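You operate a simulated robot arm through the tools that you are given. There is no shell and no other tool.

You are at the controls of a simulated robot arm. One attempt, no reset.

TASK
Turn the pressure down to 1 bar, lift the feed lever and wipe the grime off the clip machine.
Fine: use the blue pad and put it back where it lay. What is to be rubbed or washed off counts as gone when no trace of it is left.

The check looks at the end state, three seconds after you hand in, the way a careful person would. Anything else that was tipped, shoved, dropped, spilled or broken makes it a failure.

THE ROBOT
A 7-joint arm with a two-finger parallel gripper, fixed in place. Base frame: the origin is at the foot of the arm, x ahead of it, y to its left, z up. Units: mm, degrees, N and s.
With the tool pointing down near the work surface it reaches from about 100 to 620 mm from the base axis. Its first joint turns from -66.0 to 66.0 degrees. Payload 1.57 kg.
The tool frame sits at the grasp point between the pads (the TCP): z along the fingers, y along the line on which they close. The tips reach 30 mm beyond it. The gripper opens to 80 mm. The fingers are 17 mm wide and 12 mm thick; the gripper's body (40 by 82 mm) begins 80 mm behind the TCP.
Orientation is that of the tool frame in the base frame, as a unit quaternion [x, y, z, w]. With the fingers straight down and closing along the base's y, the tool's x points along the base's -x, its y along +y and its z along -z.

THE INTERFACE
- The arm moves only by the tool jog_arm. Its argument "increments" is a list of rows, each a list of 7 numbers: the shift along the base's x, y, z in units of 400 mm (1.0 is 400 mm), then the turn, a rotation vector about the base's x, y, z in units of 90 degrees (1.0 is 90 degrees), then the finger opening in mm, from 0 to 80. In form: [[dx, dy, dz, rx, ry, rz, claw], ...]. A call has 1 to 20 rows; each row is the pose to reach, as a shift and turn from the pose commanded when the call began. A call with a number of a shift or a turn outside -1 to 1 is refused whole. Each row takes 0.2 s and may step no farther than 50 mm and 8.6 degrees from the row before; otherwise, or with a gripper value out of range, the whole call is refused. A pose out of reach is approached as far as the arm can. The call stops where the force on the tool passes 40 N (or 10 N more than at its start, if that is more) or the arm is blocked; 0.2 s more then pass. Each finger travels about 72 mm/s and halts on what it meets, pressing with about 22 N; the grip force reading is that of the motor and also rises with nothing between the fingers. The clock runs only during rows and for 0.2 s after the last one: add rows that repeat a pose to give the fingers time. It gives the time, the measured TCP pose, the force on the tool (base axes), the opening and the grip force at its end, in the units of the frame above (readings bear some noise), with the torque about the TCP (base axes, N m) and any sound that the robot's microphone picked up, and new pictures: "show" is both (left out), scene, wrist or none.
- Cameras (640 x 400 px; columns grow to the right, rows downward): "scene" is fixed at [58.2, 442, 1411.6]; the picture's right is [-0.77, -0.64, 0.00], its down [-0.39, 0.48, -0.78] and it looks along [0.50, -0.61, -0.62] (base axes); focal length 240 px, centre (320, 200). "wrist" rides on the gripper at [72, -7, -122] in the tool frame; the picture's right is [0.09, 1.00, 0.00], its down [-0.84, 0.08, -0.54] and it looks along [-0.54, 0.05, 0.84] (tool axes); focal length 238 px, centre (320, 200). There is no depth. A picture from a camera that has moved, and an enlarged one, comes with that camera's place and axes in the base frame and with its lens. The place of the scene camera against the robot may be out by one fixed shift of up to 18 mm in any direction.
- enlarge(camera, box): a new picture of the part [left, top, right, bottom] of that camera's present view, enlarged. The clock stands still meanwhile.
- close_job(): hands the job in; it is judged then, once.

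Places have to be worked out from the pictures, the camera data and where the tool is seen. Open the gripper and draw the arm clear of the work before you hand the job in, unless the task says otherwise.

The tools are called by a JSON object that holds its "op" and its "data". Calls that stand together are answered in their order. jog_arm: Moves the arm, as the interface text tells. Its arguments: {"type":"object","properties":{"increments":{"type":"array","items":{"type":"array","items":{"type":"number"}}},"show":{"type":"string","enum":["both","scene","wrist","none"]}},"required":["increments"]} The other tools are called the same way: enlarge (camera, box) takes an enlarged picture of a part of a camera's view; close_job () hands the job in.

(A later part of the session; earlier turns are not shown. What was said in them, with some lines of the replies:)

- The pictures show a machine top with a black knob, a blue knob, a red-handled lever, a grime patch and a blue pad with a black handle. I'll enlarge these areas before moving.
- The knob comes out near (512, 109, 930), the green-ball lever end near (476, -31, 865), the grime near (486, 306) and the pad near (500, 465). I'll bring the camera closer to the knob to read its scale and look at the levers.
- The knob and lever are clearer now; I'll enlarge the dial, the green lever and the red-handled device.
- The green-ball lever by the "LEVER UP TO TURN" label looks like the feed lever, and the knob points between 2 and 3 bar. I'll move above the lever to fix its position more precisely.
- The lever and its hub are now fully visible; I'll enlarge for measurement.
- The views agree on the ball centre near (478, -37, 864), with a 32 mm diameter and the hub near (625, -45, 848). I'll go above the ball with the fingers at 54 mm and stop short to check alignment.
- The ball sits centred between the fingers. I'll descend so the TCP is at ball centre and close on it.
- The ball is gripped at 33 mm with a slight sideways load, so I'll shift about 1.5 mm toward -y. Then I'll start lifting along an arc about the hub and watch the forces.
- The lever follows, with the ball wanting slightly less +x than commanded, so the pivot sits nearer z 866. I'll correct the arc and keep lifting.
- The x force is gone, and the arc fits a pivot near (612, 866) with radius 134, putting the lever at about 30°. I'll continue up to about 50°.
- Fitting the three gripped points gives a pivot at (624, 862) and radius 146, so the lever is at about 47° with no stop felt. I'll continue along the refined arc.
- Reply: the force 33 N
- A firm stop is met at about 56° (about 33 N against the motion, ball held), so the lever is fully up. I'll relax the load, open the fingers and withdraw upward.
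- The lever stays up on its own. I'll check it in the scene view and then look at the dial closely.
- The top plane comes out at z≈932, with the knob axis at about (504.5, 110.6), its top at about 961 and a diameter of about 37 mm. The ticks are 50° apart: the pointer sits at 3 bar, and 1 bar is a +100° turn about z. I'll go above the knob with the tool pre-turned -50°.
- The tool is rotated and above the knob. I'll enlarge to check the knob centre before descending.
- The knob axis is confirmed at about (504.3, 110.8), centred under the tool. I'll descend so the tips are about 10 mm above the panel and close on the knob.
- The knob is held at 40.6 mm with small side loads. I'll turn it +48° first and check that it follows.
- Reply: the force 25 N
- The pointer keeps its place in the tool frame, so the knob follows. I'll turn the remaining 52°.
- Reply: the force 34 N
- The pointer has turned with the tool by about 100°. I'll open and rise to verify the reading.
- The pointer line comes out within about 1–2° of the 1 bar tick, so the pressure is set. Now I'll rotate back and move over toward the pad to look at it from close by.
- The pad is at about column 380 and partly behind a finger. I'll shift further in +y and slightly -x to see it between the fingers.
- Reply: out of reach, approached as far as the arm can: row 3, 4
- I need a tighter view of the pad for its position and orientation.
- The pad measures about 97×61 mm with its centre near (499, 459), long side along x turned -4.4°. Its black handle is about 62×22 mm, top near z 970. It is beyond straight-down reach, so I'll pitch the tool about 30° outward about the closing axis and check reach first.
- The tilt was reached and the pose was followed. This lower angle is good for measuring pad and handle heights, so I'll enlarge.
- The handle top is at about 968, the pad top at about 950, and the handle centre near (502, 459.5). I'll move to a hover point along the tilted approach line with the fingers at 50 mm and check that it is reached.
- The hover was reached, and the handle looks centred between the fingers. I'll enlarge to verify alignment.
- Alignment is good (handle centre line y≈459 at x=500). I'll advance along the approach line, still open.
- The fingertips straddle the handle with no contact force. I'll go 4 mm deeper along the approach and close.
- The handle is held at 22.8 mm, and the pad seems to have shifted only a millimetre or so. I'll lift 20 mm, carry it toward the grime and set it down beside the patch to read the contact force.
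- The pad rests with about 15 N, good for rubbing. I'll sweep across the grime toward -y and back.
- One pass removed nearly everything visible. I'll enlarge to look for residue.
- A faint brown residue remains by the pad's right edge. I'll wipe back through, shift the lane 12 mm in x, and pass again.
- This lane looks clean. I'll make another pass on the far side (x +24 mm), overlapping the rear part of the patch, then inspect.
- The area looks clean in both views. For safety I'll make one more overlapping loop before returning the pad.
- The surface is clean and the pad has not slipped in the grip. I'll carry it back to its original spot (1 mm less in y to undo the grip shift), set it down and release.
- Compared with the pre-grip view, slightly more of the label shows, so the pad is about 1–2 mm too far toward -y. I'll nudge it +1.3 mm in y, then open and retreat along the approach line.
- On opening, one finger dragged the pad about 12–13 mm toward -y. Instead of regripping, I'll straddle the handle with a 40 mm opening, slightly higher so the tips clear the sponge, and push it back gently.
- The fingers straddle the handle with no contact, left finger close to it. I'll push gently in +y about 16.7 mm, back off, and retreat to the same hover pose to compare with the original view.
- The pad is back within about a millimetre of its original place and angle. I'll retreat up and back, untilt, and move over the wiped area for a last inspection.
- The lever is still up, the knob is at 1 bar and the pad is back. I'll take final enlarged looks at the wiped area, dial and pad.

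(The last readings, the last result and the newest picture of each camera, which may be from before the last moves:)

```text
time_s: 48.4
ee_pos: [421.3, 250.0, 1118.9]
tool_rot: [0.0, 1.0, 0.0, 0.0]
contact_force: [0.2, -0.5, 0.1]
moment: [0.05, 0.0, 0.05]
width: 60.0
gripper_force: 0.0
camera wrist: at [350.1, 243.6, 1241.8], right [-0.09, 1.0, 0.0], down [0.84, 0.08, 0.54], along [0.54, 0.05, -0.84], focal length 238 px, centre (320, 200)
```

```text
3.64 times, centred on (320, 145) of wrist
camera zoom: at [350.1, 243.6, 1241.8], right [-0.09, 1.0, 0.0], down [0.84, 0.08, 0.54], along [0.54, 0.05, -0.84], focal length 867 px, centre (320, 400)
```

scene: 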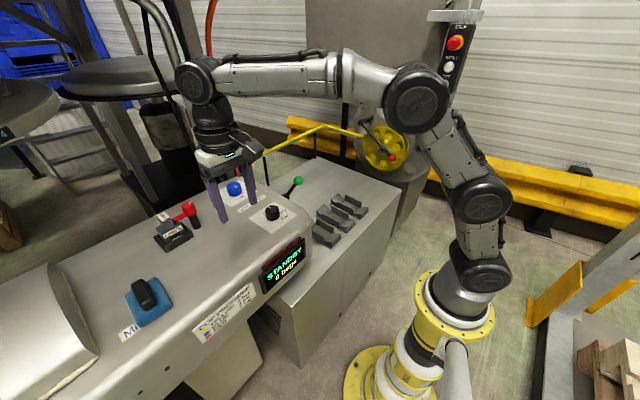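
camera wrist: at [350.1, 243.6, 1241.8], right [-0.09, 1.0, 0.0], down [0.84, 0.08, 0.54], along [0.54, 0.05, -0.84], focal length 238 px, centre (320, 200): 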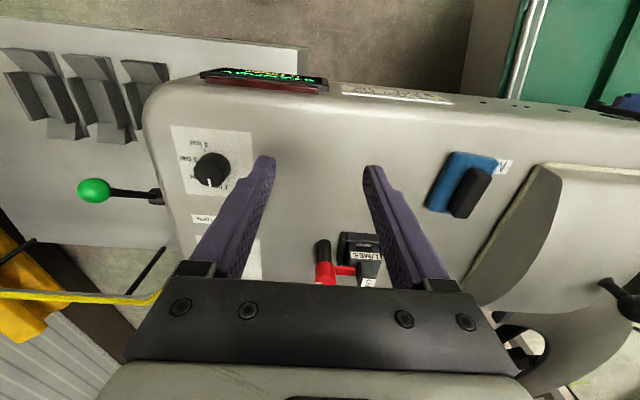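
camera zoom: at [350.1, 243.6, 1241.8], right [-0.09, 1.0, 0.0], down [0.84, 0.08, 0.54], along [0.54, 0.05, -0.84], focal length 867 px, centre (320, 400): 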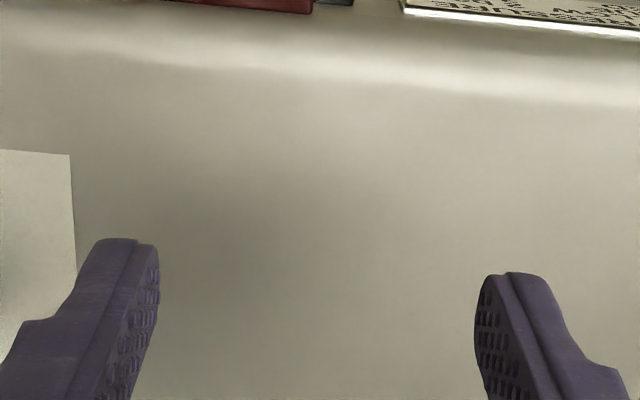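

All items look right; the faint grey shade on the surface may be the gripper's shadow. I'll withdraw the arm to the start pose and look once more without it overhead.

{"op": "jog_arm", "data": {"increments": [[-0.015, -0.06, 0.09, 0, 0, 0, 80], [-0.03, -0.16, 0.145, 0, 0, 0, 80], [-0.045, -0.27, 0.145, 0, 0, 0, 80], [-0.0575, -0.38, 0.145, 0, 0, 0, 80], [-0.1, -0.46, 0.145, 0, 0, 0, 80], [-0.1, -0.46, 0.145, 0, 0, 0, 80]], "show": "both"}}

{"op": "enlarge", "data": {"camera": "scene", "box": [170, 220, 270, 300]}}

{"op": "enlarge", "data": {"camera": "wrist", "box": [390, 90, 560, 220]}}

{"op": "enlarge", "data": {"camera": "scene", "box": [210, 160, 330, 250]}}

```text
time_s: 49.8
ee_pos: [381.9, 63.9, 1177.0]
tool_rot: [0.0, 1.0, -0.001, 0.0]
contact_force: [0.3, 0.1, 0.0]
moment: [0.01, -0.05, 0.0]
width: 80.2
gripper_force: 0.0
camera wrist: at [310.4, 58.0, 1300.1], right [-0.09, 1.0, 0.0], down [0.84, 0.08, 0.54], along [0.54, 0.05, -0.84], focal length 238 px, centre (320, 200)
```

scene: 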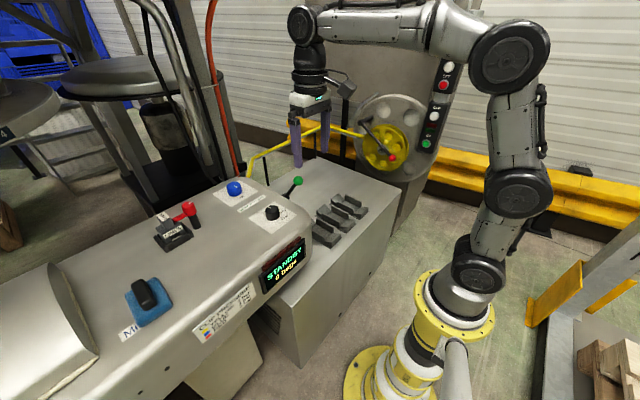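
wrist: 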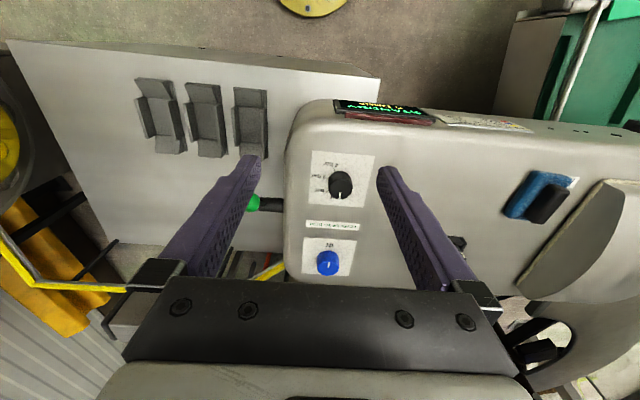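

```text
5.00 times, centred on (220, 260) of scene
camera zoom: at [58.2, 442.0, 1411.6], right [-0.77, -0.64, 0.0], down [-0.39, 0.48, -0.78], along [0.5, -0.61, -0.62], focal length 1198 px, centre (820, -100)
```

zoom: 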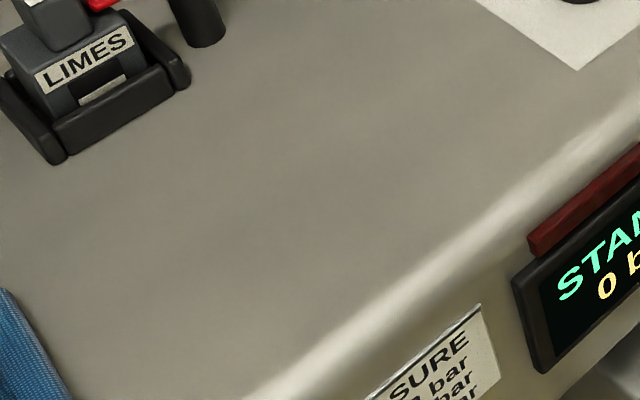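

```text
3.08 times, centred on (475, 155) of wrist
camera zoom: at [310.4, 58.0, 1300.1], right [-0.09, 1.0, 0.0], down [0.84, 0.08, 0.54], along [0.54, 0.05, -0.84], focal length 733 px, centre (-157, 338)
```

zoom: 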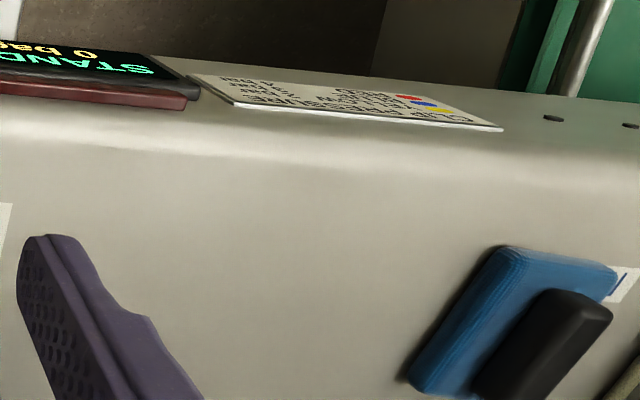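

```text
4.44 times, centred on (270, 205) of scene
camera zoom: at [58.2, 442.0, 1411.6], right [-0.77, -0.64, 0.0], down [-0.39, 0.48, -0.78], along [0.5, -0.61, -0.62], focal length 1065 px, centre (542, 178)
```

zoom: 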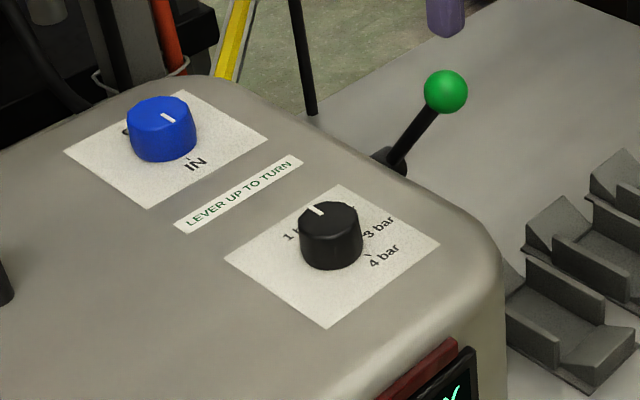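

With the arm clear, the surface shows no grime and the shade is gone. The lever is up, the knob points to 1 bar, the pad is back by the "Mi" of the label, and the blue knob and red handle are unchanged. I'm handing in the job.

{"op": "close_job", "data": {}}

```text
The job is handed in.
```

The job is handed in, and by the last pictures all three parts are done. I haven't seen the result of the check.

- **Feed lever:** I lifted the green-ball lever until it met a firm stop at roughly 52–56° above horizontal. It stayed up after I let go.
- **Pressure:** the dial was at 3 bar; I turned it about 100°, and the pointer now lines up with the 1 bar mark to within 1–2°.
- **Grime:** I wiped the patch with the blue pad in several overlapping passes. No trace shows in the close-up pictures taken after the arm was withdrawn.
- **Pad:** when I first opened the gripper, a finger dragged the pad about 12 mm. I pushed it back, and it now lies within a few millimetres of its original spot, turned by at most a degree or two.

The blue knob and the red handle look unchanged. The gripper is open and the arm is clear of the machine.
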